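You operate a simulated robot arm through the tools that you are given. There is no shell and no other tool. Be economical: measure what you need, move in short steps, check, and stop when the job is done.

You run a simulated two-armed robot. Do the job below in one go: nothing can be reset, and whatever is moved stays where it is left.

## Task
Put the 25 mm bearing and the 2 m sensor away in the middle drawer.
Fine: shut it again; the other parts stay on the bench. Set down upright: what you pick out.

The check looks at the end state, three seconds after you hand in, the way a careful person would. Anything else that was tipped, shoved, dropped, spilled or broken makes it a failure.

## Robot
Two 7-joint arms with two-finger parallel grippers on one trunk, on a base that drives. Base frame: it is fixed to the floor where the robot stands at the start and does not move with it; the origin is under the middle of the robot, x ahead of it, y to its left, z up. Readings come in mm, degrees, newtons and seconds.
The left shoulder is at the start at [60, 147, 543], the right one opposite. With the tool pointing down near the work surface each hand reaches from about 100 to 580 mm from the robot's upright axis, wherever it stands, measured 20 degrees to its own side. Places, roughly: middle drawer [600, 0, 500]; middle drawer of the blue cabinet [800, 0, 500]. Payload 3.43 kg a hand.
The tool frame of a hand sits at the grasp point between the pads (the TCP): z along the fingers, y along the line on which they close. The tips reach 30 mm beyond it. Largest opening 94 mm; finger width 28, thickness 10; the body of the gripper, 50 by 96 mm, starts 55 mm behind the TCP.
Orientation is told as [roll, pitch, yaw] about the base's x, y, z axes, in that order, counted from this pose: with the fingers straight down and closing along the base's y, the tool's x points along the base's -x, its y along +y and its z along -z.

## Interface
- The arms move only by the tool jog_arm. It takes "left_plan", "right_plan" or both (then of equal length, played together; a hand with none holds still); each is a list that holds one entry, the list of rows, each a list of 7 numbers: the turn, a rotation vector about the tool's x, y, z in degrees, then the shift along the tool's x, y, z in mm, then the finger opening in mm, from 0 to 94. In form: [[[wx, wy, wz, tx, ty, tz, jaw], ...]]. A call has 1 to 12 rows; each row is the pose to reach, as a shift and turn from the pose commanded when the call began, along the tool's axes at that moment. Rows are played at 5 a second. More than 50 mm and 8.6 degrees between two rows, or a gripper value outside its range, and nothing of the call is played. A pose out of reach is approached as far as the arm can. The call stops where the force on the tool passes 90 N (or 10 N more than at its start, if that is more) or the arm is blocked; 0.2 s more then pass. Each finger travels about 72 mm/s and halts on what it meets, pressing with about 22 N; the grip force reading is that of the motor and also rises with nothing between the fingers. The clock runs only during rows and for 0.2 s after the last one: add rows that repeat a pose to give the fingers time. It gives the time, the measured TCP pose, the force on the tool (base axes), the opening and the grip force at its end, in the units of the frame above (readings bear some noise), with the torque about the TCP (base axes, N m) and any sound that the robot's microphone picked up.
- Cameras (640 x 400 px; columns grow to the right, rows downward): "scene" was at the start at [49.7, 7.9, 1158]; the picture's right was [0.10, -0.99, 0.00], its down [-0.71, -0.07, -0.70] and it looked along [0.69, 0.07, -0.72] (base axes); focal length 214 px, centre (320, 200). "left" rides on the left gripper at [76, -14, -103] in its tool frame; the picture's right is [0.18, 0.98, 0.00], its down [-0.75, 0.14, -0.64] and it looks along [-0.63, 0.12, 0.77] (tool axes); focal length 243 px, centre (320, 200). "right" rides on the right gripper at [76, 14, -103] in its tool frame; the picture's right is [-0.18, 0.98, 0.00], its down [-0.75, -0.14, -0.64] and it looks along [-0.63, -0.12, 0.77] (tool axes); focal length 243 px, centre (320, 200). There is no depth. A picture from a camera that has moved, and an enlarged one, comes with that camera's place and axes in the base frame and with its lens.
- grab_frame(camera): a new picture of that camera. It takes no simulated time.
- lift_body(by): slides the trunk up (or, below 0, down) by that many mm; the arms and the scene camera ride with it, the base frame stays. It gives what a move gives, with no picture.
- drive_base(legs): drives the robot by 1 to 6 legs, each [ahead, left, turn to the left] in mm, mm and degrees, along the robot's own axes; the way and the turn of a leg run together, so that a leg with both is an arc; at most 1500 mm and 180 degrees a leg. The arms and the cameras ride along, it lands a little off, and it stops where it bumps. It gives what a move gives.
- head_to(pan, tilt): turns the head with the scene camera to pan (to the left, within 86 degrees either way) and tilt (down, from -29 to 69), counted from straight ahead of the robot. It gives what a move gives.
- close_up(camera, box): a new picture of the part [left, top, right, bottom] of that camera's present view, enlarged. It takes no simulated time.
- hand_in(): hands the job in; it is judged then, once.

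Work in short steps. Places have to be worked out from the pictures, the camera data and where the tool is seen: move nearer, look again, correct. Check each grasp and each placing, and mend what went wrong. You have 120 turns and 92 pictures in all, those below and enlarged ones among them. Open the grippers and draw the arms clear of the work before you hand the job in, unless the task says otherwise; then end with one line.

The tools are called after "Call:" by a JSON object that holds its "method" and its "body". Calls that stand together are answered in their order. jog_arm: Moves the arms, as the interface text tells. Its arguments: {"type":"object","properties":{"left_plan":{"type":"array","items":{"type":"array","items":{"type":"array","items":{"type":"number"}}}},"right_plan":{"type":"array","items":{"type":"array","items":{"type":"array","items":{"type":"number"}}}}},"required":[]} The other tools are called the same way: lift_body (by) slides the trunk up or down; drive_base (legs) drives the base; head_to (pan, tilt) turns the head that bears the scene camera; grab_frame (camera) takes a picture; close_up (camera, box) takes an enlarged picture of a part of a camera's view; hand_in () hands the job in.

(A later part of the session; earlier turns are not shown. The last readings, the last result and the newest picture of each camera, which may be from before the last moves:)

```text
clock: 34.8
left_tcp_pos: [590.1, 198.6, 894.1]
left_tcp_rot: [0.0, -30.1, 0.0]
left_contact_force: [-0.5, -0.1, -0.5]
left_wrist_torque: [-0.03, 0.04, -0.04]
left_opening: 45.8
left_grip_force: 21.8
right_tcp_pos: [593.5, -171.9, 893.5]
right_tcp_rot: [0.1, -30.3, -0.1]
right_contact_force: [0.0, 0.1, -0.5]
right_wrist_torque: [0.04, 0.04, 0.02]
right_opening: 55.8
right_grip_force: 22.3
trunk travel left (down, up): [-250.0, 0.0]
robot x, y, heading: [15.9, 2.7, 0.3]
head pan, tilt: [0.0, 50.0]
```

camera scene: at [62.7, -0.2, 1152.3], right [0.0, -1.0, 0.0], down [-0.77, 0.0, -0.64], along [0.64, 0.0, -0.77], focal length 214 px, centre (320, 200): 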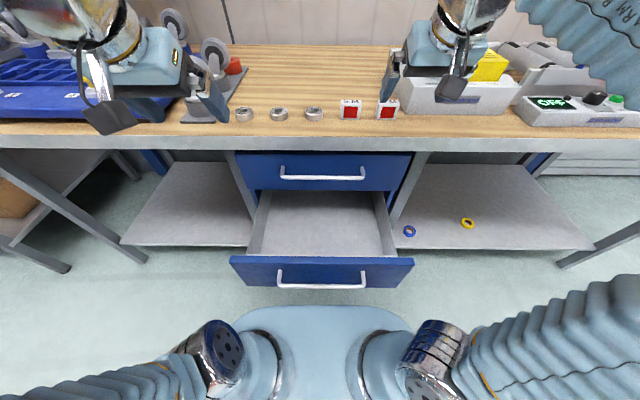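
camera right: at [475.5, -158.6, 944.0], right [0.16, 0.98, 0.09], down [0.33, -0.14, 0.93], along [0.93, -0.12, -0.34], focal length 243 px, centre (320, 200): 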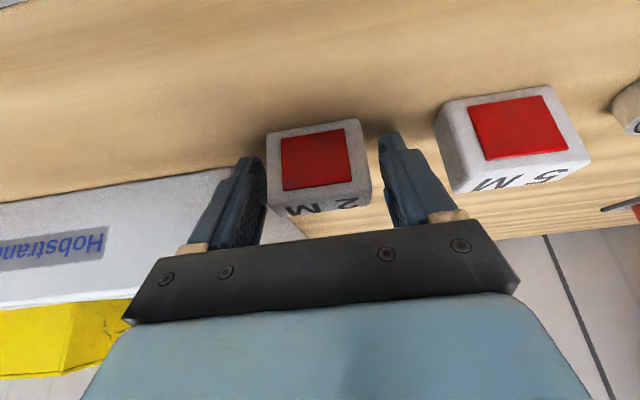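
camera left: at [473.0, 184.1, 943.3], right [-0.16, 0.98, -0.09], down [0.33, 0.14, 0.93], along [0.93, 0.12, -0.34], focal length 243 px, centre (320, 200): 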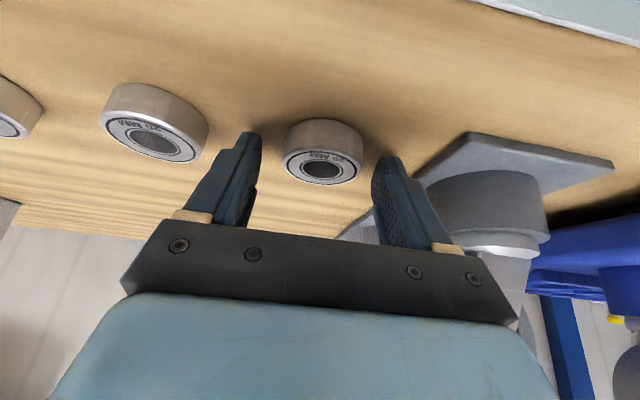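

Both are gripped (46 and 56 mm). Lift 70 mm and check.

Call:
{"method": "jog_arm", "body": {"left_plan": [[[0, 0, 0, -9, 0, -15, 20], [0, 0, 0, -18, 0, -31, 20], [0, 0, 0, -27, 0, -46, 20], [0, 0, 0, -35, 0, -60, 20]]], "right_plan": [[[0, 0, 0, -9, 0, -15, 30], [0, 0, 0, -18, 0, -31, 30], [0, 0, 0, -27, 0, -46, 30], [0, 0, 0, -35, 0, -60, 30]]]}}

Call:
{"method": "grab_frame", "body": {"camera": "right"}}

Call:
{"method": "grab_frame", "body": {"camera": "left"}}

Call:
{"method": "grab_frame", "body": {"camera": "scene"}}

```text
clock: 35.8
left_tcp_pos: [589.3, 198.0, 962.9]
left_tcp_rot: [0.0, -30.1, 0.0]
left_contact_force: [-0.1, -0.2, -0.5]
left_wrist_torque: [-0.03, 0.01, 0.01]
left_opening: 45.7
left_grip_force: 22.4
right_tcp_pos: [593.8, -171.4, 964.4]
right_tcp_rot: [0.1, -30.2, 0.0]
right_contact_force: [-0.1, 0.0, -1.7]
right_wrist_torque: [0.01, 0.0, 0.02]
right_opening: 56.0
right_grip_force: 21.9
trunk travel left (down, up): [-250.0, 0.0]
robot x, y, heading: [15.5, 0.9, -0.1]
head pan, tilt: [0.0, 50.0]
```

```text
62 pictures are left
camera right: at [476.9, -159.7, 1015.7], right [0.16, 0.98, 0.09], down [0.33, -0.14, 0.93], along [0.93, -0.12, -0.35], focal length 243 px, centre (320, 200)
```

right: 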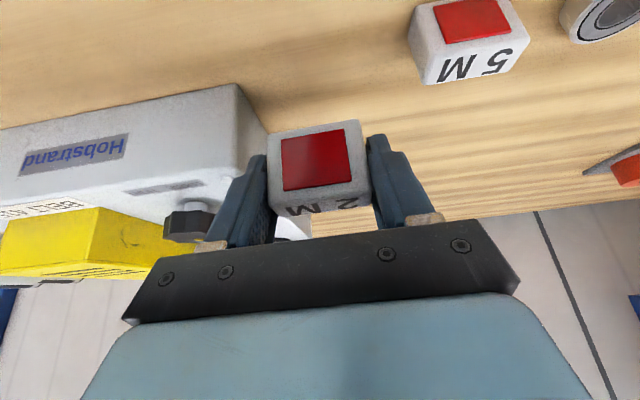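

```text
61 pictures are left
camera left: at [472.8, 184.0, 1013.1], right [-0.16, 0.98, -0.09], down [0.33, 0.14, 0.93], along [0.93, 0.12, -0.35], focal length 243 px, centre (320, 200)
```

left: 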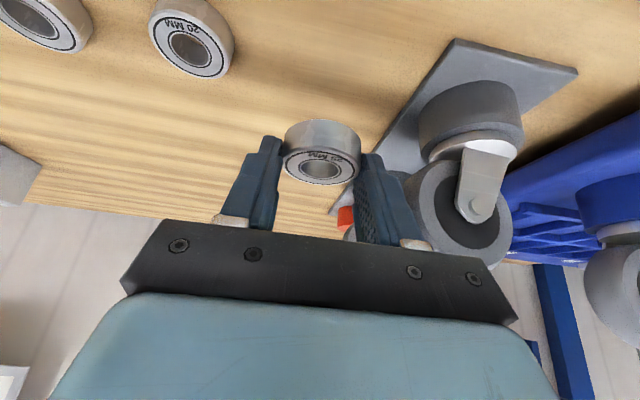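

```text
60 pictures are left
camera scene: at [63.3, -0.1, 1152.3], right [0.0, -1.0, 0.0], down [-0.77, 0.0, -0.64], along [0.64, 0.0, -0.77], focal length 214 px, centre (320, 200)
```

scene: 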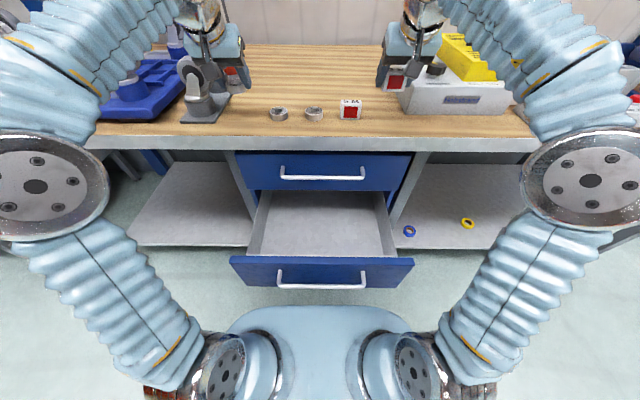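

Both items are held upright. I drive back ~85 mm, then bring the hands to vertical over the open drawer.

Call:
{"method": "drive_base", "body": {"legs": [[-85, 0, 0]]}}

Call:
{"method": "jog_arm", "body": {"left_plan": [[[0, 0, 0, 35, 0, -20, 20], [0, 0, 0, 70, 0, -40, 20], [0, 5, 0, 85, -15, -50, 20], [0, 10, 0, 85, -30, -50, 20], [0, 15, 0, 85, -45, -50, 20], [0, 20, 0, 85, -63, -50, 20], [0, 25, 0, 85, -63, -50, 20], [0, 30, 0, 85, -63, -50, 20], [0, 30, 0, 85, -63, -50, 20]]], "right_plan": [[[0, 0, 0, 35, 0, -20, 30], [0, 0, 0, 70, 0, -40, 30], [0, 5, 0, 87, 9, -50, 30], [0, 10, 0, 87, 18, -50, 30], [0, 15, 0, 87, 27, -50, 30], [0, 20, 0, 87, 36, -50, 30], [0, 25, 0, 87, 36, -50, 30], [0, 30, 0, 87, 36, -50, 30], [0, 30, 0, 87, 36, -50, 30]]]}}

Call:
{"method": "grab_frame", "body": {"camera": "scene"}}

```text
clock: 36.9
left_tcp_pos: [505.4, 196.8, 961.4]
left_tcp_rot: [0.0, -30.1, -0.2]
left_contact_force: [0.8, -0.3, -1.8]
left_wrist_torque: [0.03, 0.02, 0.02]
left_opening: 45.7
left_grip_force: 22.1
right_tcp_pos: [509.4, -174.3, 963.9]
right_tcp_rot: [0.0, -30.2, -0.1]
right_contact_force: [0.1, -0.4, -0.3]
right_wrist_torque: [0.02, 0.01, 0.0]
right_opening: 55.9
right_grip_force: 22.1
trunk travel left (down, up): [-250.0, 0.0]
robot x, y, heading: [-66.5, 2.3, -0.1]
head pan, tilt: [0.0, 50.0]
```

```text
clock: 38.9
left_tcp_pos: [406.0, 135.1, 963.1]
left_tcp_rot: [0.0, -0.1, -0.1]
left_contact_force: [-0.1, 0.7, -0.2]
left_wrist_torque: [-0.01, -0.03, 0.01]
left_opening: 45.7
left_grip_force: 21.8
right_tcp_pos: [408.1, -136.3, 962.8]
right_tcp_rot: [0.2, -0.1, -0.1]
right_contact_force: [0.5, 0.3, -1.2]
right_wrist_torque: [0.0, 0.04, 0.03]
right_opening: 56.1
right_grip_force: 22.2
right hand out of reach, approached as far as the arm can: row 8
trunk travel left (down, up): [-250.0, 0.0]
robot x, y, heading: [-67.2, 2.3, 0.1]
head pan, tilt: [0.0, 50.0]
```

```text
59 pictures are left
camera scene: at [-21.3, -0.2, 1152.3], right [0.0, -1.0, 0.0], down [-0.77, 0.0, -0.64], along [0.64, 0.0, -0.77], focal length 214 px, centre (320, 200)
```

scene: 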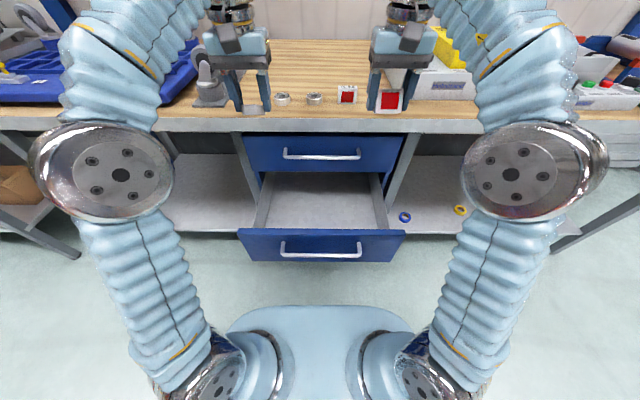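

Hands are vertical over the drawer. Lower the trunk 150 mm and look.

Call:
{"method": "lift_body", "body": {"by": -150}}

Call:
{"method": "grab_frame", "body": {"camera": "scene"}}

Call:
{"method": "grab_frame", "body": {"camera": "left"}}

Call:
{"method": "grab_frame", "body": {"camera": "right"}}

```text
clock: 40.6
left_tcp_pos: [406.9, 135.1, 813.1]
left_tcp_rot: [0.0, -0.1, -0.1]
left_contact_force: [0.2, -0.6, -2.1]
left_wrist_torque: [0.03, -0.02, 0.01]
left_opening: 45.6
left_grip_force: 21.6
right_tcp_pos: [407.2, -136.1, 814.4]
right_tcp_rot: [0.1, -0.3, -0.1]
right_contact_force: [-0.5, 0.5, -1.6]
right_wrist_torque: [0.0, 0.0, 0.03]
right_opening: 55.8
right_grip_force: 22.0
trunk travel left (down, up): [-100.0, 150.0]
robot x, y, heading: [-70.2, 2.5, 0.1]
head pan, tilt: [0.0, 50.0]
```

```text
58 pictures are left
camera scene: at [-21.4, -0.1, 1002.4], right [0.0, -1.0, 0.0], down [-0.77, 0.0, -0.64], along [0.64, 0.0, -0.77], focal length 214 px, centre (320, 200)
```

scene: 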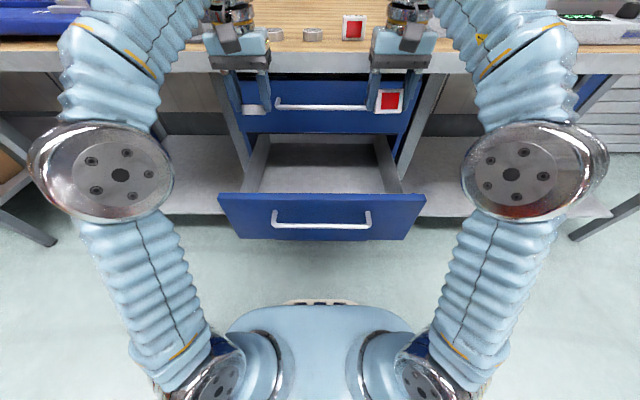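

```text
57 pictures are left
camera left: at [330.1, 120.8, 915.5], right [-0.18, 0.98, 0.0], down [0.75, 0.14, 0.64], along [0.63, 0.12, -0.77], focal length 243 px, centre (320, 200)
```

left: 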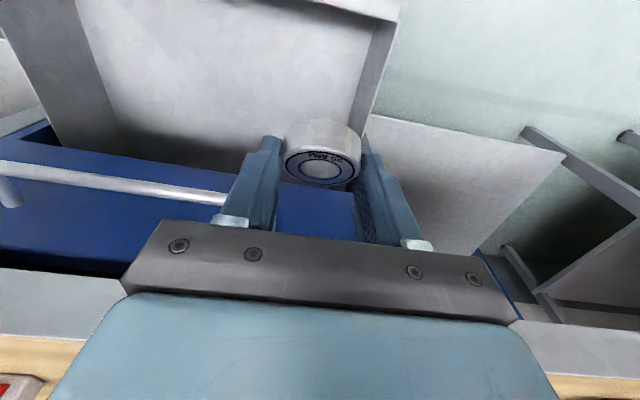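

```text
56 pictures are left
camera right: at [332.6, -124.1, 917.0], right [0.19, 0.98, 0.0], down [0.75, -0.14, 0.65], along [0.63, -0.12, -0.76], focal length 243 px, centre (320, 200)
```

right: 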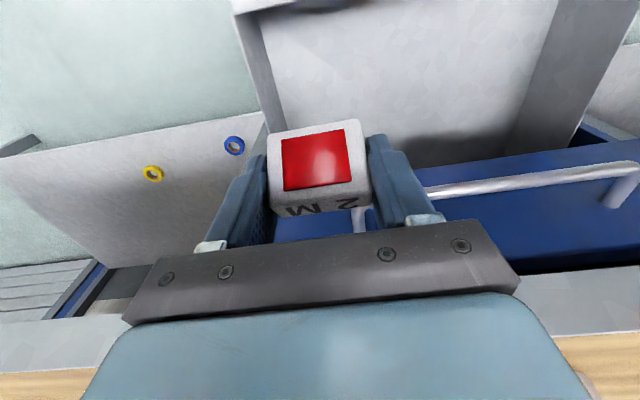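

Side walls are around |y|≈195, so I shift both hands inward to |y|≈110, then lower the trunk another 100 mm.

Call:
{"method": "jog_arm", "body": {"left_plan": [[[0, 0, 0, 0, -12, 0, 20], [0, 0, 0, 0, -25, 0, 20]]], "right_plan": [[[0, 0, 0, 0, 12, 0, 30], [0, 0, 0, 0, 25, 0, 30]]]}}

Call:
{"method": "lift_body", "body": {"by": -100}}

Call:
{"method": "grab_frame", "body": {"camera": "scene"}}

Call:
{"method": "grab_frame", "body": {"camera": "left"}}

```text
clock: 41.2
left_tcp_pos: [405.9, 108.9, 811.7]
left_tcp_rot: [0.0, -0.1, -0.3]
left_contact_force: [-0.2, -0.5, -0.7]
left_wrist_torque: [0.0, -0.01, -0.02]
left_opening: 45.9
left_grip_force: 22.1
right_tcp_pos: [408.4, -112.2, 814.0]
right_tcp_rot: [0.2, -0.4, 0.0]
right_contact_force: [0.8, 0.0, -1.1]
right_wrist_torque: [-0.01, -0.02, 0.01]
right_opening: 55.9
right_grip_force: 22.4
trunk travel left (down, up): [-100.0, 150.0]
robot x, y, heading: [-65.1, -1.5, -0.2]
head pan, tilt: [0.0, 50.0]
```

```text
clock: 42.5
left_tcp_pos: [406.1, 109.3, 712.8]
left_tcp_rot: [0.0, -0.1, -0.1]
left_contact_force: [-0.5, 0.2, -1.1]
left_wrist_torque: [-0.02, -0.01, 0.01]
left_opening: 45.8
left_grip_force: 22.9
right_tcp_pos: [408.0, -112.8, 713.3]
right_tcp_rot: [0.1, -0.4, 0.0]
right_contact_force: [-0.2, 0.3, -1.0]
right_wrist_torque: [0.0, 0.0, -0.02]
right_opening: 55.8
right_grip_force: 22.2
trunk travel left (down, up): [0.0, 250.0]
robot x, y, heading: [-63.4, 1.0, -0.1]
head pan, tilt: [0.0, 50.0]
```

```text
55 pictures are left
camera scene: at [-21.4, -0.1, 902.4], right [0.0, -1.0, 0.0], down [-0.77, 0.0, -0.64], along [0.64, 0.0, -0.77], focal length 214 px, centre (320, 200)
```

scene: 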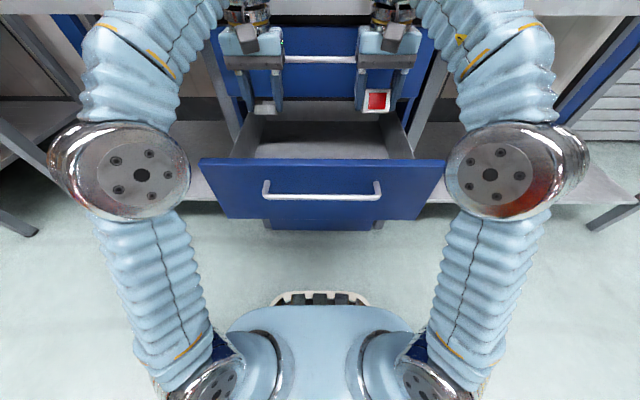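

```text
54 pictures are left
camera left: at [329.9, 96.0, 815.2], right [-0.18, 0.98, 0.0], down [0.75, 0.14, 0.64], along [0.63, 0.12, -0.77], focal length 243 px, centre (320, 200)
```

left: 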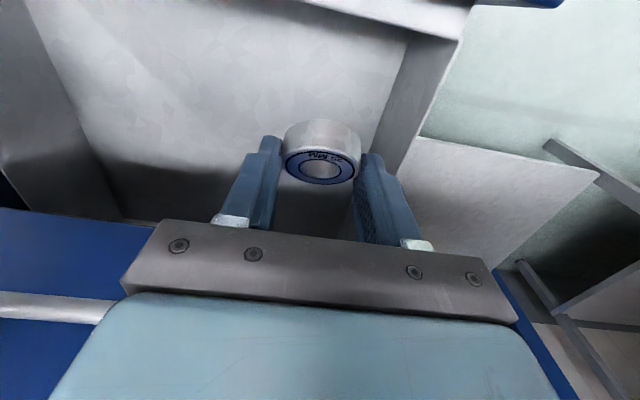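

Drawer floor is clear below. I lower both hands 100 mm with the arms.

Call:
{"method": "jog_arm", "body": {"left_plan": [[[0, 0, 0, 0, 0, 25, 20], [0, 0, 0, 0, 0, 50, 20], [0, 0, 0, 0, 0, 75, 20], [0, 0, 0, 0, 0, 100, 20], [0, 0, 0, 0, 0, 100, 20]]], "right_plan": [[[0, 0, 0, 0, 0, 25, 30], [0, 0, 0, 0, 0, 50, 30], [0, 0, 0, 0, 0, 75, 30], [0, 0, 0, 0, 0, 100, 30], [0, 0, 0, 0, 0, 100, 30]]]}}

Call:
{"method": "grab_frame", "body": {"camera": "scene"}}

Call:
{"method": "grab_frame", "body": {"camera": "left"}}

Call:
{"method": "grab_frame", "body": {"camera": "right"}}

```text
clock: 43.7
left_tcp_pos: [406.1, 109.5, 612.1]
left_tcp_rot: [0.0, -0.3, 0.0]
left_contact_force: [-0.1, 1.1, -1.1]
left_wrist_torque: [-0.02, 0.0, -0.02]
left_opening: 45.7
left_grip_force: 22.0
right_tcp_pos: [408.1, -112.1, 613.9]
right_tcp_rot: [0.1, -0.5, -0.1]
right_contact_force: [-0.9, 0.2, -0.5]
right_wrist_torque: [0.0, 0.04, -0.01]
right_opening: 55.9
right_grip_force: 21.9
trunk travel left (down, up): [0.0, 250.0]
robot x, y, heading: [-66.6, 3.4, -0.4]
head pan, tilt: [0.0, 50.0]
```

```text
53 pictures are left
camera scene: at [-21.4, -0.1, 902.3], right [0.0, -1.0, 0.0], down [-0.77, 0.0, -0.64], along [0.64, 0.0, -0.77], focal length 214 px, centre (320, 200)
```

scene: 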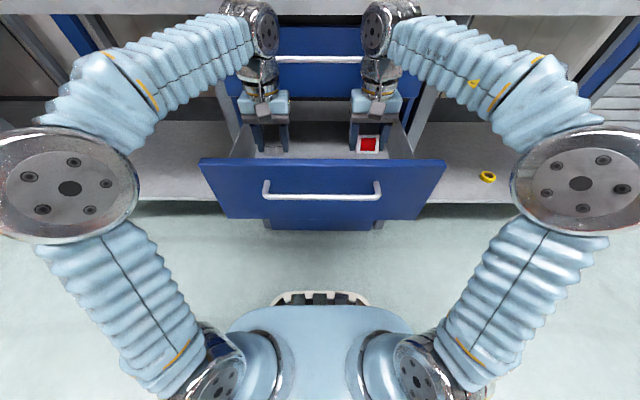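

```text
52 pictures are left
camera left: at [329.3, 95.6, 715.1], right [-0.18, 0.98, 0.0], down [0.75, 0.14, 0.64], along [0.63, 0.12, -0.77], focal length 243 px, centre (320, 200)
```

left: 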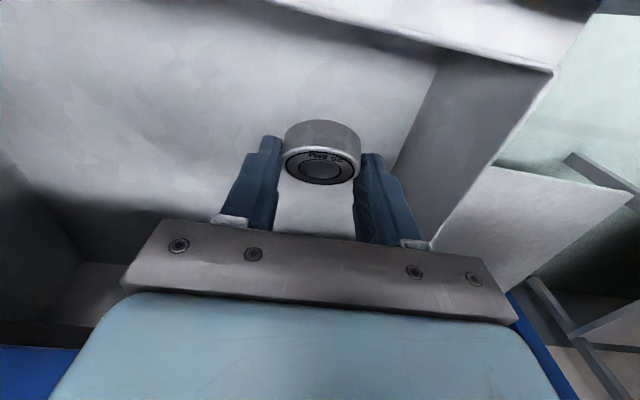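

```text
51 pictures are left
camera right: at [332.0, -98.9, 717.0], right [0.19, 0.98, 0.0], down [0.75, -0.14, 0.65], along [0.64, -0.12, -0.76], focal length 243 px, centre (320, 200)
```

right: 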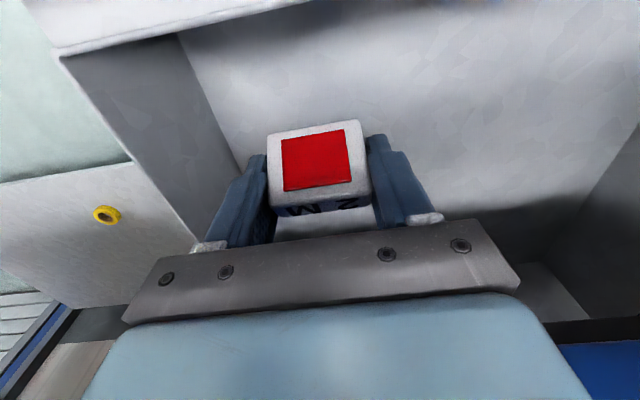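

The hand cameras would come too close to the drawer's front panel going lower. I turn both hands 90° inward (cameras toward the centre) before setting down.

Call:
{"method": "jog_arm", "body": {"left_plan": [[[0, 0, -8.2, 0, 0, 0, 20], [0, 0, -16.4, 0, 0, 0, 20], [0, 0, -24.6, 0, 0, 0, 20], [0, 0, -32.8, 0, 0, 0, 20], [0, 0, -41, 0, 0, 0, 20], [0, 0, -49.2, 0, 0, 0, 20], [0, 0, -57.4, 0, 0, 0, 20], [0, 0, -65.6, 0, 0, 0, 20], [0, 0, -73.8, 0, 0, 0, 20], [0, 0, -82, 0, 0, 0, 20], [0, 0, -90, 0, 0, 0, 20], [0, 0, -90, 0, 0, 0, 20]]], "right_plan": [[[0, 0, 8.2, 0, 0, 0, 30], [0, 0, 16.4, 0, 0, 0, 30], [0, 0, 24.6, 0, 0, 0, 30], [0, 0, 32.8, 0, 0, 0, 30], [0, 0, 41, 0, 0, 0, 30], [0, 0, 49.2, 0, 0, 0, 30], [0, 0, 57.4, 0, 0, 0, 30], [0, 0, 65.6, 0, 0, 0, 30], [0, 0, 73.8, 0, 0, 0, 30], [0, 0, 82, 0, 0, 0, 30], [0, 0, 90, 0, 0, 0, 30], [0, 0, 90, 0, 0, 0, 30]]]}}

Call:
{"method": "grab_frame", "body": {"camera": "scene"}}

Call:
{"method": "grab_frame", "body": {"camera": "left"}}

Call:
{"method": "grab_frame", "body": {"camera": "right"}}

```text
clock: 46.3
left_tcp_pos: [407.1, 109.5, 611.7]
left_tcp_rot: [-0.1, 0.0, 89.9]
left_contact_force: [0.6, 0.6, -1.3]
left_wrist_torque: [0.02, -0.02, -0.01]
left_opening: 45.7
left_grip_force: 21.9
right_tcp_pos: [410.0, -112.1, 613.1]
right_tcp_rot: [0.4, 0.1, -90.2]
right_contact_force: [-0.3, -0.1, -0.1]
right_wrist_torque: [0.03, -0.01, 0.01]
right_opening: 56.0
right_grip_force: 21.7
trunk travel left (down, up): [0.0, 250.0]
robot x, y, heading: [-63.6, 0.6, 0.0]
head pan, tilt: [0.0, 50.0]
```

```text
50 pictures are left
camera scene: at [-21.4, -0.1, 902.3], right [0.0, -1.0, 0.0], down [-0.77, 0.0, -0.64], along [0.64, 0.0, -0.77], focal length 214 px, centre (320, 200)
```

scene: 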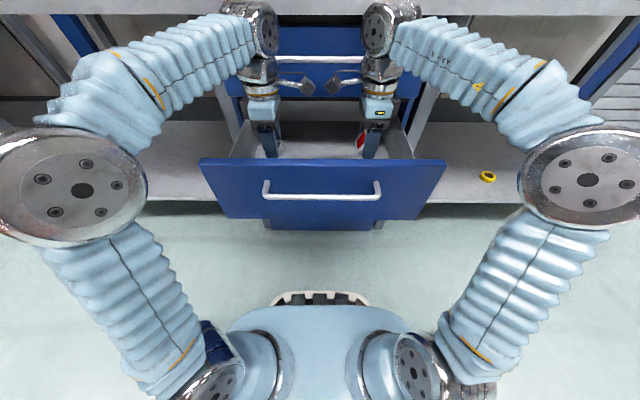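

```text
49 pictures are left
camera left: at [420.6, 33.8, 714.6], right [-0.98, -0.18, 0.0], down [-0.14, 0.75, 0.64], along [-0.12, 0.63, -0.77], focal length 243 px, centre (320, 200)
```

left: 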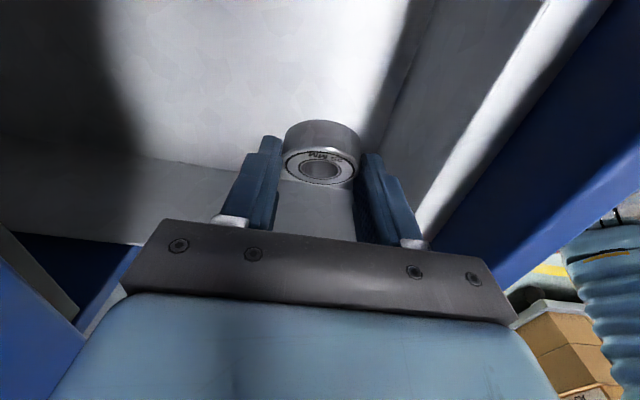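

```text
48 pictures are left
camera right: at [423.7, -37.9, 717.8], right [0.98, -0.19, 0.01], down [-0.15, -0.75, 0.64], along [-0.12, -0.63, -0.77], focal length 243 px, centre (320, 200)
```

right: 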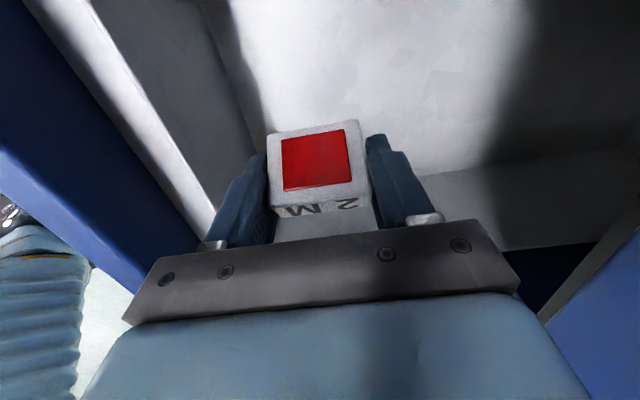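

The hands' un-tilting also tilted the items 30°, so each must be set down with the hand tilted 30° again. I raise and move the right hand aside first, then tilt the left one (fingers outward) so the bearing is level.

Call:
{"method": "jog_arm", "body": {"right_plan": [[[0, 0, 0, 0, 0, -35, 30], [0, 0, 0, -10, 0, -70, 30], [0, 0, 0, -35, 0, -105, 30], [0, 0, 0, -60, 0, -110, 30], [0, 0, 0, -60, 0, -110, 30]]]}}

Call:
{"method": "jog_arm", "body": {"left_plan": [[[0, -7.5, 0, 0, -5, 0, 20], [0, -15, 0, 0, -10, 0, 20], [0, -22.5, 0, 0, -10, 0, 20], [0, -30, 0, 0, -10, 0, 20], [0, -30, 0, 0, -10, 0, 20]]]}}

Call:
{"method": "grab_frame", "body": {"camera": "left"}}

Call:
{"method": "grab_frame", "body": {"camera": "scene"}}

```text
clock: 47.5
left_tcp_pos: [405.7, 110.1, 611.4]
left_tcp_rot: [-0.1, 0.0, 90.0]
left_contact_force: [-1.0, 0.4, -0.4]
left_wrist_torque: [0.0, 0.02, -0.01]
left_opening: 46.1
left_grip_force: 22.1
right_tcp_pos: [406.0, -171.1, 720.1]
right_tcp_rot: [0.7, 0.3, -90.1]
right_contact_force: [-0.3, 1.2, -1.3]
right_wrist_torque: [0.01, 0.0, 0.01]
right_opening: 55.6
right_grip_force: 22.2
right hand out of reach, approached as far as the arm can: row 4, 5
trunk travel left (down, up): [0.0, 250.0]
robot x, y, heading: [-71.9, 0.2, -0.2]
head pan, tilt: [0.0, 50.0]
```

```text
clock: 48.7
left_tcp_pos: [415.8, 109.9, 612.5]
left_tcp_rot: [-0.2, -30.1, 90.0]
left_contact_force: [0.4, 0.7, -1.4]
left_wrist_torque: [-0.02, -0.01, -0.01]
left_opening: 45.8
left_grip_force: 22.3
right_tcp_pos: [406.7, -173.3, 720.3]
right_tcp_rot: [0.6, 0.0, -90.1]
right_contact_force: [-0.8, 0.3, -1.5]
right_wrist_torque: [0.01, -0.01, -0.01]
right_opening: 56.0
right_grip_force: 22.0
trunk travel left (down, up): [0.0, 250.0]
robot x, y, heading: [-67.8, 1.5, -0.2]
head pan, tilt: [0.0, 50.0]
```

```text
47 pictures are left
camera left: at [430.3, -7.1, 662.6], right [-0.98, -0.16, -0.09], down [-0.14, 0.33, 0.93], along [-0.12, 0.93, -0.35], focal length 243 px, centre (320, 200)
```

left: 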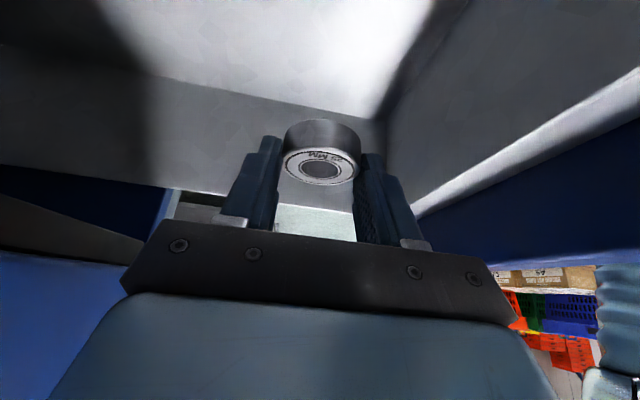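

```text
46 pictures are left
camera scene: at [-21.4, -0.1, 902.3], right [0.0, -1.0, 0.0], down [-0.77, 0.0, -0.64], along [0.64, 0.0, -0.77], focal length 214 px, centre (320, 200)
```

scene: 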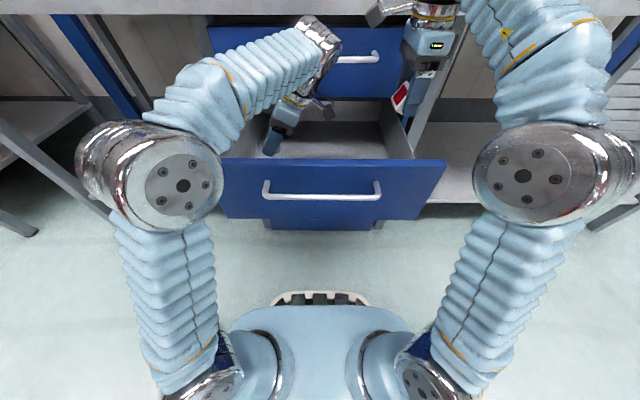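

Bearing now level; floor estimated z≈487. Lower left hand 65 mm.

Call:
{"method": "jog_arm", "body": {"left_plan": [[[0, 0, 0, 10, 0, 17.3, 20], [0, 0, 0, 20, 0, 34.6, 20], [0, 0, 0, 30, 0, 52, 20], [0, 0, 0, 32.5, 0, 56.3, 20], [0, 0, 0, 32.5, 0, 56.3, 20]]]}}

Call:
{"method": "grab_frame", "body": {"camera": "left"}}

```text
clock: 49.9
left_tcp_pos: [416.9, 109.3, 546.4]
left_tcp_rot: [-0.1, -29.9, 90.0]
left_contact_force: [-1.0, 1.0, -1.8]
left_wrist_torque: [0.0, 0.02, -0.03]
left_opening: 46.0
left_grip_force: 21.9
right_tcp_pos: [406.7, -172.0, 719.7]
right_tcp_rot: [0.6, 0.1, -90.1]
right_contact_force: [-0.6, -0.1, -0.7]
right_wrist_torque: [0.0, -0.02, 0.0]
right_opening: 55.7
right_grip_force: 22.4
trunk travel left (down, up): [0.0, 250.0]
robot x, y, heading: [-72.0, 0.2, 0.3]
head pan, tilt: [0.0, 50.0]
```

```text
45 pictures are left
camera left: at [430.9, -7.1, 598.2], right [-0.98, -0.16, -0.09], down [-0.14, 0.33, 0.93], along [-0.12, 0.93, -0.35], focal length 243 px, centre (320, 200)
```

left: 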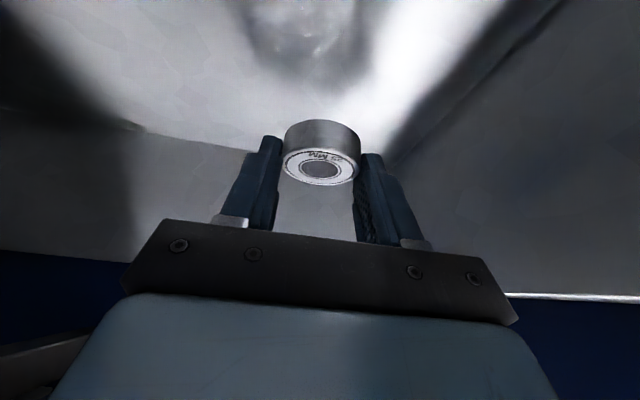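

Still free. Continue in small steps of 3 mm, 12 mm in total.

Call:
{"method": "jog_arm", "body": {"left_plan": [[[0, 0, 0, 1.5, 0, 2.6, 20], [0, 0, 0, 3, 0, 5.2, 20], [0, 0, 0, 4.5, 0, 7.8, 20], [0, 0, 0, 6, 0, 10.4, 20]]]}}

```text
clock: 50.9
left_tcp_pos: [417.0, 109.7, 535.7]
left_tcp_rot: [-0.2, -30.0, 89.9]
left_contact_force: [0.1, 0.5, -1.8]
left_wrist_torque: [0.0, 0.01, -0.02]
left_opening: 46.0
left_grip_force: 22.3
right_tcp_pos: [406.7, -172.1, 719.2]
right_tcp_rot: [0.6, 0.1, -90.1]
right_contact_force: [0.4, 0.5, -1.1]
right_wrist_torque: [0.0, -0.02, 0.0]
right_opening: 55.9
right_grip_force: 21.9
trunk travel left (down, up): [0.0, 250.0]
robot x, y, heading: [-63.7, 3.8, 0.1]
head pan, tilt: [0.0, 50.0]
```

Call:
{"method": "jog_arm", "body": {"left_plan": [[[0, 0, 0, 1, 0, 1.7, 20], [0, 0, 0, 2, 0, 3.5, 20], [0, 0, 0, 3, 0, 5.2, 20], [0, 0, 0, 4, 0, 6.9, 20]]]}}

```text
clock: 51.9
left_tcp_pos: [415.5, 111.0, 528.8]
left_tcp_rot: [-0.1, -30.0, 89.9]
left_contact_force: [0.0, 0.0, -1.3]
left_wrist_torque: [-0.02, 0.01, 0.0]
left_opening: 45.9
left_grip_force: 21.5
right_tcp_pos: [406.6, -172.5, 719.3]
right_tcp_rot: [0.6, 0.2, -90.1]
right_contact_force: [-0.8, -0.8, -0.4]
right_wrist_torque: [-0.01, -0.02, 0.0]
right_opening: 55.7
right_grip_force: 22.2
trunk travel left (down, up): [0.0, 250.0]
robot x, y, heading: [-69.1, -1.2, 0.0]
head pan, tilt: [0.0, 50.0]
```

No contact yet at TCP z 529; I keep lowering in 2 mm steps.

Call:
{"method": "jog_arm", "body": {"left_plan": [[[0, 0, 0, 1, 0, 1.7, 20], [0, 0, 0, 2, 0, 3.5, 20], [0, 0, 0, 3, 0, 5.2, 20], [0, 0, 0, 3, 0, 5.2, 20]]]}}

Call:
{"method": "grab_frame", "body": {"camera": "left"}}

```text
clock: 52.9
left_tcp_pos: [417.1, 110.0, 520.9]
left_tcp_rot: [0.0, -30.1, 90.0]
left_contact_force: [1.1, -0.2, -1.0]
left_wrist_torque: [-0.02, 0.01, -0.01]
left_opening: 45.9
left_grip_force: 21.5
right_tcp_pos: [405.8, -173.6, 720.1]
right_tcp_rot: [0.5, 0.1, -90.1]
right_contact_force: [0.0, 0.8, -0.7]
right_wrist_torque: [0.0, 0.0, -0.01]
right_opening: 55.7
right_grip_force: 22.4
trunk travel left (down, up): [0.0, 250.0]
robot x, y, heading: [-70.0, 3.8, -0.1]
head pan, tilt: [0.0, 50.0]
```

```text
44 pictures are left
camera left: at [430.9, -7.1, 572.5], right [-0.98, -0.16, -0.09], down [-0.14, 0.33, 0.93], along [-0.12, 0.93, -0.35], focal length 243 px, centre (320, 200)
```

left: 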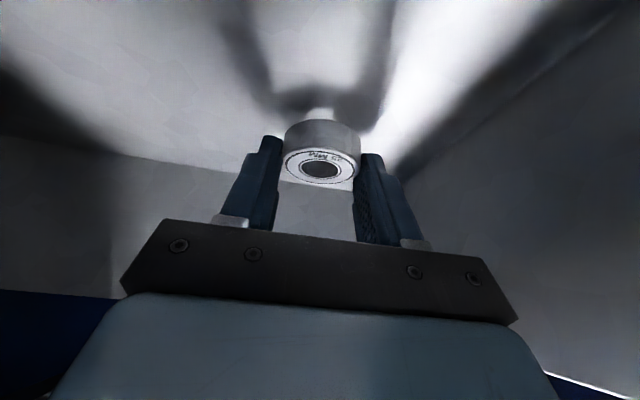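

The shadow is near; floor now estimated ≈479, contact at about TCP z 515. Continue gently.

Call:
{"method": "jog_arm", "body": {"left_plan": [[[0, 0, 0, 1, 0, 1.7, 20], [0, 0, 0, 2, 0, 3.5, 20], [0, 0, 0, 2.5, 0, 4.3, 20], [0, 0, 0, 3, 0, 5.2, 20], [0, 0, 0, 3, 0, 5.2, 20]]]}}

```text
clock: 54.1
left_tcp_pos: [417.2, 110.3, 516.3]
left_tcp_rot: [-0.1, -29.9, 90.0]
left_contact_force: [0.1, -0.3, -1.0]
left_wrist_torque: [-0.03, 0.0, 0.03]
left_opening: 46.1
left_grip_force: 22.3
right_tcp_pos: [406.8, -173.4, 719.9]
right_tcp_rot: [0.7, 0.0, -90.2]
right_contact_force: [-0.1, 0.3, -0.5]
right_wrist_torque: [-0.03, -0.01, 0.0]
right_opening: 55.8
right_grip_force: 21.7
trunk travel left (down, up): [0.0, 250.0]
robot x, y, heading: [-72.9, 2.6, 0.3]
head pan, tilt: [0.0, 50.0]
```

Call:
{"method": "jog_arm", "body": {"left_plan": [[[0, 0, 0, 1, 0, 1.7, 20], [0, 0, 0, 2, 0, 3.5, 20], [0, 0, 0, 2.5, 0, 4.3, 20], [0, 0, 0, 3, 0, 5.2, 20], [0, 0, 0, 3, 0, 5.2, 20]]]}}

Call:
{"method": "grab_frame", "body": {"camera": "left"}}

```text
clock: 55.3
left_tcp_pos: [416.7, 109.6, 511.4]
left_tcp_rot: [-0.3, -30.0, 90.1]
left_contact_force: [0.4, 2.7, 21.7]
left_wrist_torque: [0.24, 0.25, -0.01]
left_opening: 45.8
left_grip_force: 21.6
right_tcp_pos: [404.1, -173.3, 719.8]
right_tcp_rot: [0.6, 0.1, -90.1]
right_contact_force: [0.1, 1.0, -0.2]
right_wrist_torque: [-0.03, -0.01, 0.0]
right_opening: 55.7
right_grip_force: 21.8
trunk travel left (down, up): [0.0, 250.0]
robot x, y, heading: [-67.8, 1.9, 0.1]
head pan, tilt: [0.0, 50.0]
```

```text
43 pictures are left
camera left: at [430.6, -7.0, 562.0], right [-0.98, -0.16, -0.1], down [-0.15, 0.33, 0.93], along [-0.12, 0.93, -0.35], focal length 243 px, centre (320, 200)
```

left: 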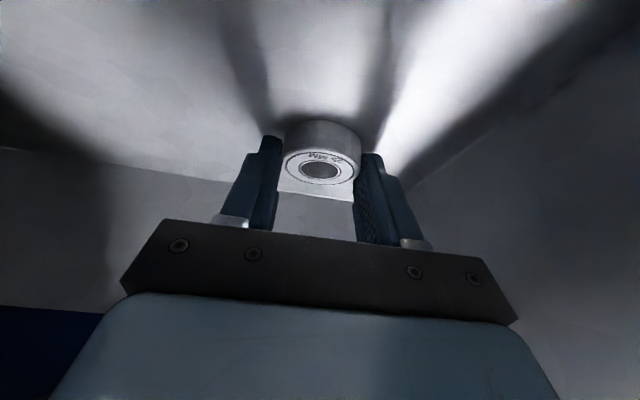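

Contact with 22 N: bearing is on the floor. Ease up 0.5 mm and open to 66 gently.

Call:
{"method": "jog_arm", "body": {"left_plan": [[[0, 0, 0, -0.3, 0, -0.5, 40], [0, 0, 0, -0.3, 0, -0.5, 48], [0, 0, 0, -0.3, 0, -0.5, 56], [0, 0, 0, -0.3, 0, -0.5, 66], [0, 0, 0, -0.3, 0, -0.5, 66]]]}}

Call:
{"method": "grab_frame", "body": {"camera": "left"}}

```text
clock: 56.5
left_tcp_pos: [416.0, 109.9, 510.6]
left_tcp_rot: [-0.3, -30.0, 90.0]
left_contact_force: [-0.6, 6.3, 25.3]
left_wrist_torque: [0.32, 0.96, -0.34]
left_opening: 66.7
left_grip_force: 0.4
right_tcp_pos: [405.8, -172.8, 720.8]
right_tcp_rot: [0.6, 0.1, -90.1]
right_contact_force: [0.2, 0.1, -0.6]
right_wrist_torque: [0.0, 0.01, -0.02]
right_opening: 55.9
right_grip_force: 22.5
trunk travel left (down, up): [0.0, 250.0]
robot x, y, heading: [-66.8, 1.8, -0.4]
head pan, tilt: [0.0, 50.0]
```

```text
42 pictures are left
camera left: at [430.5, -6.9, 561.9], right [-0.98, -0.16, -0.1], down [-0.14, 0.33, 0.93], along [-0.12, 0.93, -0.35], focal length 243 px, centre (320, 200)
```

left: 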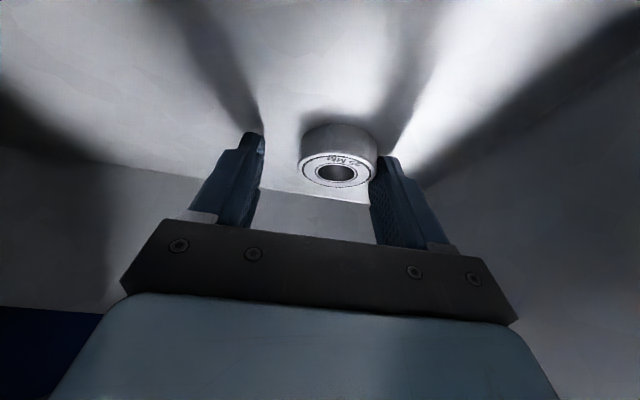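

Bearing stands flat but touches one finger; open to 82 then raise slowly.

Call:
{"method": "jog_arm", "body": {"left_plan": [[[0, 0, 0, -0.5, 0, -0.9, 70], [0, 0, 0, -1, 0, -1.7, 80], [0, 0, 0, -1, 0, -1.7, 82], [0, 0, 0, -1, 0, -1.7, 82]]]}}

Call:
{"method": "grab_frame", "body": {"camera": "left"}}

```text
clock: 57.5
left_tcp_pos: [416.8, 108.8, 511.9]
left_tcp_rot: [-0.1, -30.0, 89.9]
left_contact_force: [0.2, -0.3, -0.5]
left_wrist_torque: [0.0, 0.0, 0.0]
left_opening: 82.0
left_grip_force: 0.0
right_tcp_pos: [406.8, -173.6, 718.3]
right_tcp_rot: [0.6, 0.1, -90.2]
right_contact_force: [-0.3, -0.6, -0.1]
right_wrist_torque: [-0.01, 0.01, -0.01]
right_opening: 56.0
right_grip_force: 21.8
trunk travel left (down, up): [0.0, 250.0]
robot x, y, heading: [-68.3, 1.3, -0.1]
head pan, tilt: [0.0, 50.0]
```

```text
41 pictures are left
camera left: at [431.0, -8.2, 562.7], right [-0.98, -0.16, -0.09], down [-0.14, 0.33, 0.93], along [-0.12, 0.93, -0.35], focal length 243 px, centre (320, 200)
```

left: 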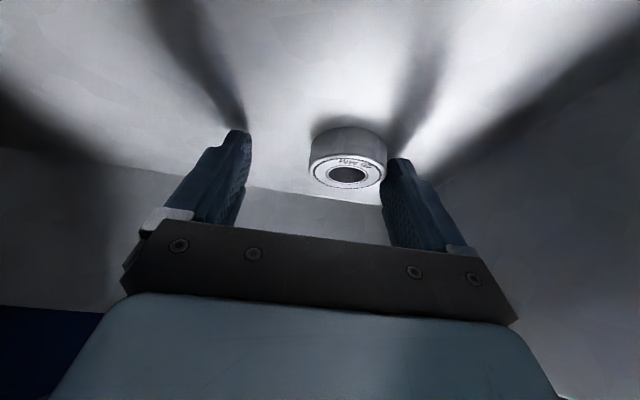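

Move the hand 5 mm toward the front so that the finger leaves the bearing, then raise.

Call:
{"method": "jog_arm", "body": {"left_plan": [[[0, 0, 0, 0, 3, 0, 82], [0, 0, 0, 0, 5, 0, 82], [0, 0, 0, 0, 5, 0, 82]]]}}

Call:
{"method": "grab_frame", "body": {"camera": "left"}}

```text
clock: 58.3
left_tcp_pos: [411.6, 109.0, 512.4]
left_tcp_rot: [-0.2, -29.9, 90.1]
left_contact_force: [0.1, 0.9, 0.2]
left_wrist_torque: [-0.03, -0.03, 0.0]
left_opening: 82.1
left_grip_force: 0.2
right_tcp_pos: [406.2, -173.0, 720.8]
right_tcp_rot: [0.6, 0.1, -90.1]
right_contact_force: [0.2, 1.0, -0.3]
right_wrist_torque: [0.01, 0.02, -0.01]
right_opening: 55.7
right_grip_force: 22.3
trunk travel left (down, up): [0.0, 250.0]
robot x, y, heading: [-64.3, 0.1, 0.2]
head pan, tilt: [0.0, 50.0]
```

```text
40 pictures are left
camera left: at [426.3, -7.8, 563.6], right [-0.98, -0.16, -0.09], down [-0.14, 0.33, 0.93], along [-0.12, 0.93, -0.35], focal length 243 px, centre (320, 200)
```

left: 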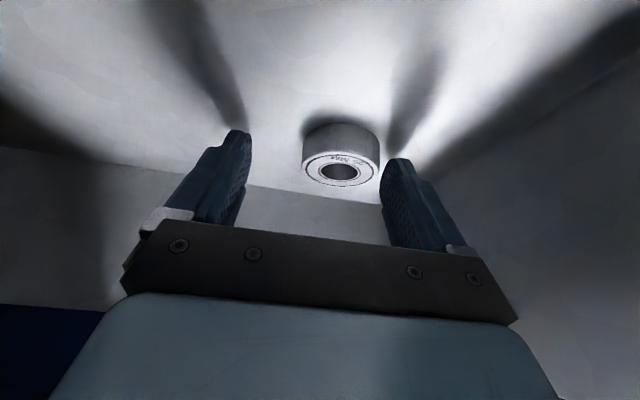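

Clear gap now. Raise the left hand 160 mm, then untilt and move it outward.

Call:
{"method": "jog_arm", "body": {"left_plan": [[[0, 0, 0, -10, 5, -17.3, 82], [0, 0, 0, -25, 5, -43.3, 82], [0, 0, 0, -45, 5, -78, 82], [0, 0, 0, -65, 5, -112.6, 82], [0, 0, 0, -85, 5, -147, 82], [0, 7.5, 0, -95, 5, -165, 82], [0, 15, 0, -105, 5, -160, 82], [0, 22.5, 0, -120, 5, -155, 82], [0, 30, 0, -135, 5, -150, 82], [0, 30, 0, -135, 5, -150, 82]]]}}

Call:
{"method": "grab_frame", "body": {"camera": "scene"}}

Call:
{"method": "grab_frame", "body": {"camera": "right"}}

```text
clock: 60.5
left_tcp_pos: [407.3, 152.8, 708.8]
left_tcp_rot: [-0.1, 0.0, 89.9]
left_contact_force: [-0.4, 0.6, -0.4]
left_wrist_torque: [-0.02, -0.01, -0.02]
left_opening: 82.0
left_grip_force: 0.0
right_tcp_pos: [407.0, -172.6, 720.5]
right_tcp_rot: [0.6, 0.1, -90.1]
right_contact_force: [-0.3, 1.3, 0.0]
right_wrist_torque: [0.02, 0.0, 0.02]
right_opening: 55.5
right_grip_force: 22.3
trunk travel left (down, up): [0.0, 250.0]
robot x, y, heading: [-66.5, 0.7, -0.1]
head pan, tilt: [0.0, 50.0]
```

```text
39 pictures are left
camera scene: at [-21.4, -0.2, 902.3], right [0.0, -1.0, 0.0], down [-0.77, 0.0, -0.64], along [0.64, 0.0, -0.77], focal length 214 px, centre (320, 200)
```

scene: 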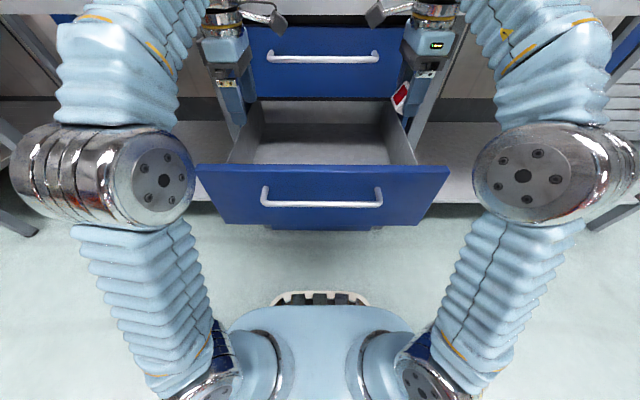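

```text
38 pictures are left
camera right: at [420.4, -99.0, 823.7], right [0.98, -0.19, 0.01], down [-0.15, -0.75, 0.64], along [-0.11, -0.63, -0.77], focal length 243 px, centre (320, 200)
```

right: 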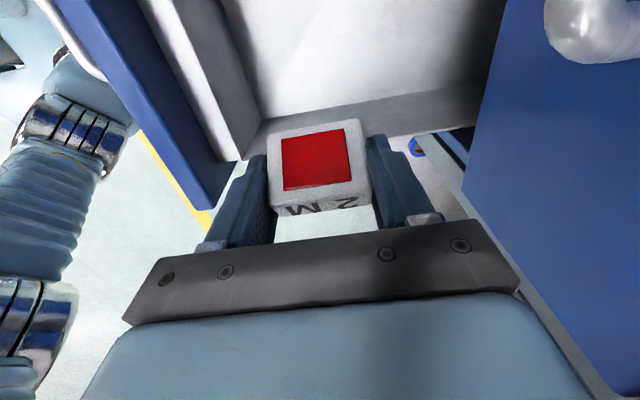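

Now the right hand: bring the sensor to y≈−108 over the drawer, tilt 30°, at z≈612.

Call:
{"method": "jog_arm", "body": {"right_plan": [[[0, 0, 0, 30, 2, 10, 30], [0, 0, 0, 62, 5, 30, 30], [0, -7.5, 0, 62, 5, 50, 30], [0, -15, 0, 62, 5, 70, 30], [0, -22.5, 0, 62, 5, 90, 30], [0, -30, 0, 62, 5, 108, 30], [0, -30, 0, 62, 5, 108, 30]]]}}

Call:
{"method": "grab_frame", "body": {"camera": "right"}}

Call:
{"method": "grab_frame", "body": {"camera": "scene"}}

```text
clock: 62.1
left_tcp_pos: [407.9, 152.3, 710.5]
left_tcp_rot: [0.0, 0.0, 89.9]
left_contact_force: [-0.1, -0.5, -0.1]
left_wrist_torque: [-0.01, 0.04, 0.0]
left_opening: 82.3
left_grip_force: 0.0
right_tcp_pos: [412.3, -110.0, 612.8]
right_tcp_rot: [0.5, -30.0, -90.3]
right_contact_force: [-0.1, -0.7, -0.9]
right_wrist_torque: [-0.02, 0.02, 0.01]
right_opening: 56.0
right_grip_force: 21.8
trunk travel left (down, up): [0.0, 250.0]
robot x, y, heading: [-64.6, 3.5, -0.1]
head pan, tilt: [0.0, 50.0]
```

```text
37 pictures are left
camera right: at [427.0, 5.3, 664.0], right [0.98, -0.16, 0.1], down [-0.15, -0.33, 0.93], along [-0.12, -0.93, -0.35], focal length 243 px, centre (320, 200)
```

right: 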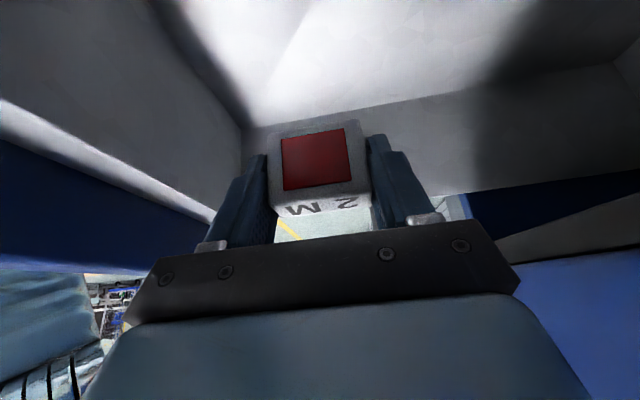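

```text
36 pictures are left
camera scene: at [-21.4, -0.1, 902.3], right [0.0, -1.0, 0.0], down [-0.77, 0.0, -0.64], along [0.64, 0.0, -0.77], focal length 214 px, centre (320, 200)
```

scene: 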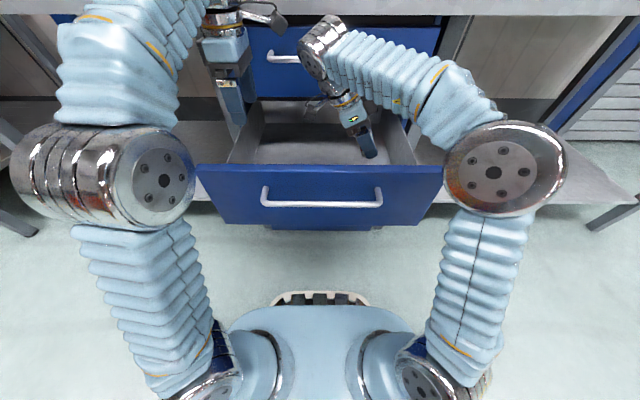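

Lower the sensor 88 mm toward the floor (contact expected near TCP z 512).

Call:
{"method": "jog_arm", "body": {"right_plan": [[[0, 0, 0, 12.5, 0, 21.6, 30], [0, 0, 0, 25, 0, 43.3, 30], [0, 0, 0, 35, 0, 60.6, 30], [0, 0, 0, 42, 0, 72.7, 30], [0, 0, 0, 44, 0, 76.2, 30], [0, 0, 0, 44, 0, 76.2, 30]]]}}

Call:
{"method": "jog_arm", "body": {"right_plan": [[[0, 0, 0, 1, 0, 1.7, 30], [0, 0, 0, 2, 0, 3.5, 30], [0, 0, 0, 3, 0, 5.2, 30], [0, 0, 0, 4, 0, 6.9, 30], [0, 0, 0, 4, 0, 6.9, 30]]]}}

```text
clock: 63.5
left_tcp_pos: [407.5, 151.8, 708.6]
left_tcp_rot: [-0.2, 0.0, 90.0]
left_contact_force: [-1.0, -0.2, 0.4]
left_wrist_torque: [0.0, -0.01, 0.02]
left_opening: 82.4
left_grip_force: 0.1
right_tcp_pos: [413.2, -109.9, 523.9]
right_tcp_rot: [0.4, -30.0, -90.3]
right_contact_force: [-0.3, 0.2, -0.3]
right_wrist_torque: [-0.02, -0.01, -0.04]
right_opening: 55.8
right_grip_force: 21.6
trunk travel left (down, up): [0.0, 250.0]
robot x, y, heading: [-67.6, 0.4, 0.1]
head pan, tilt: [0.0, 50.0]
```

```text
clock: 64.7
left_tcp_pos: [407.1, 151.8, 709.7]
left_tcp_rot: [-0.2, 0.0, 89.9]
left_contact_force: [0.3, 0.3, 0.6]
left_wrist_torque: [-0.01, 0.02, -0.02]
left_opening: 81.9
left_grip_force: 0.1
right_tcp_pos: [412.8, -108.2, 516.4]
right_tcp_rot: [0.4, -29.9, -90.4]
right_contact_force: [0.1, 0.4, -0.9]
right_wrist_torque: [0.02, -0.02, 0.02]
right_opening: 55.7
right_grip_force: 21.9
trunk travel left (down, up): [0.0, 250.0]
robot x, y, heading: [-67.4, -1.6, -0.1]
head pan, tilt: [0.0, 50.0]
```

Still free at 516; a few more millimetres.

Call:
{"method": "jog_arm", "body": {"right_plan": [[[0, 0, 0, 0.5, 0, 0.9, 30], [0, 0, 0, 1, 0, 1.7, 30], [0, 0, 0, 1.5, 0, 2.6, 30], [0, 0, 0, 2, 0, 3.5, 30], [0, 0, 0, 2.5, 0, 4.3, 30], [0, 0, 0, 2.5, 0, 4.3, 30]]]}}

Call:
{"method": "grab_frame", "body": {"camera": "right"}}

```text
clock: 66.1
left_tcp_pos: [407.5, 152.2, 709.0]
left_tcp_rot: [-0.2, 0.0, 89.9]
left_contact_force: [-0.1, 0.0, 0.0]
left_wrist_torque: [0.02, 0.01, 0.0]
left_opening: 82.0
left_grip_force: 0.1
right_tcp_pos: [413.6, -109.8, 511.8]
right_tcp_rot: [0.4, -29.9, -90.4]
right_contact_force: [0.2, 0.1, 2.1]
right_wrist_torque: [-0.02, 0.07, 0.02]
right_opening: 55.7
right_grip_force: 22.5
trunk travel left (down, up): [0.0, 250.0]
robot x, y, heading: [-65.9, -1.3, -0.1]
head pan, tilt: [0.0, 50.0]
```

```text
35 pictures are left
camera right: at [428.1, 6.2, 563.9], right [0.98, -0.16, 0.1], down [-0.15, -0.33, 0.93], along [-0.12, -0.93, -0.35], focal length 243 px, centre (320, 200)
```

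right: 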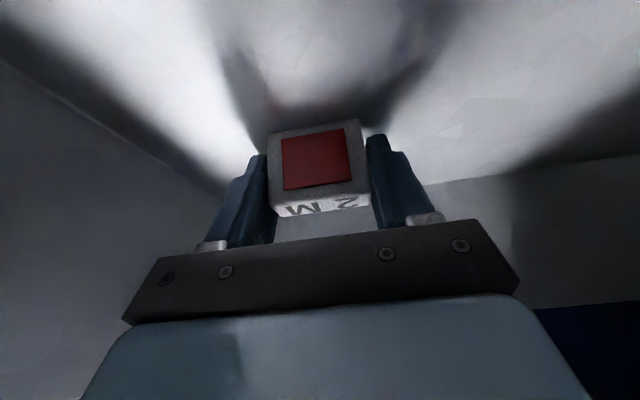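

First touch (≈3 N). Lower 0.7 mm more and open.

Call:
{"method": "jog_arm", "body": {"right_plan": [[[0, 0, 0, 0.3, 0, 0.6, 30], [0, 0, 0, 0.3, 0, 0.6, 52], [0, 0, 0, 0.3, 0, 0.6, 60], [0, 0, 0, 0, 0, 0, 66], [0, 0, 0, -0.5, 0, -0.9, 74], [0, 0, 0, -0.5, 0, -0.9, 74]]]}}

Call:
{"method": "grab_frame", "body": {"camera": "right"}}

```text
clock: 67.5
left_tcp_pos: [407.0, 151.8, 709.7]
left_tcp_rot: [-0.1, 0.0, 89.9]
left_contact_force: [0.2, 0.3, 0.2]
left_wrist_torque: [-0.01, -0.01, -0.01]
left_opening: 81.8
left_grip_force: 0.0
right_tcp_pos: [412.0, -109.8, 512.7]
right_tcp_rot: [0.4, -29.9, -90.3]
right_contact_force: [0.1, -0.8, -0.2]
right_wrist_torque: [0.0, -0.02, -0.02]
right_opening: 74.0
right_grip_force: 0.1
trunk travel left (down, up): [0.0, 250.0]
robot x, y, heading: [-68.8, 0.6, 0.0]
head pan, tilt: [0.0, 50.0]
```

```text
34 pictures are left
camera right: at [428.2, 6.3, 564.2], right [0.98, -0.16, 0.1], down [-0.15, -0.33, 0.93], along [-0.12, -0.93, -0.35], focal length 243 px, centre (320, 200)
```

right: 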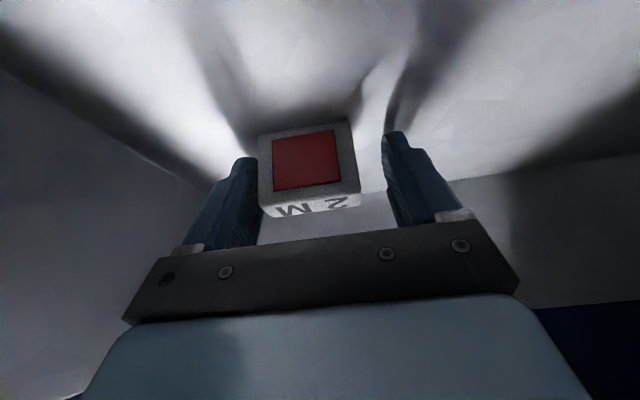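

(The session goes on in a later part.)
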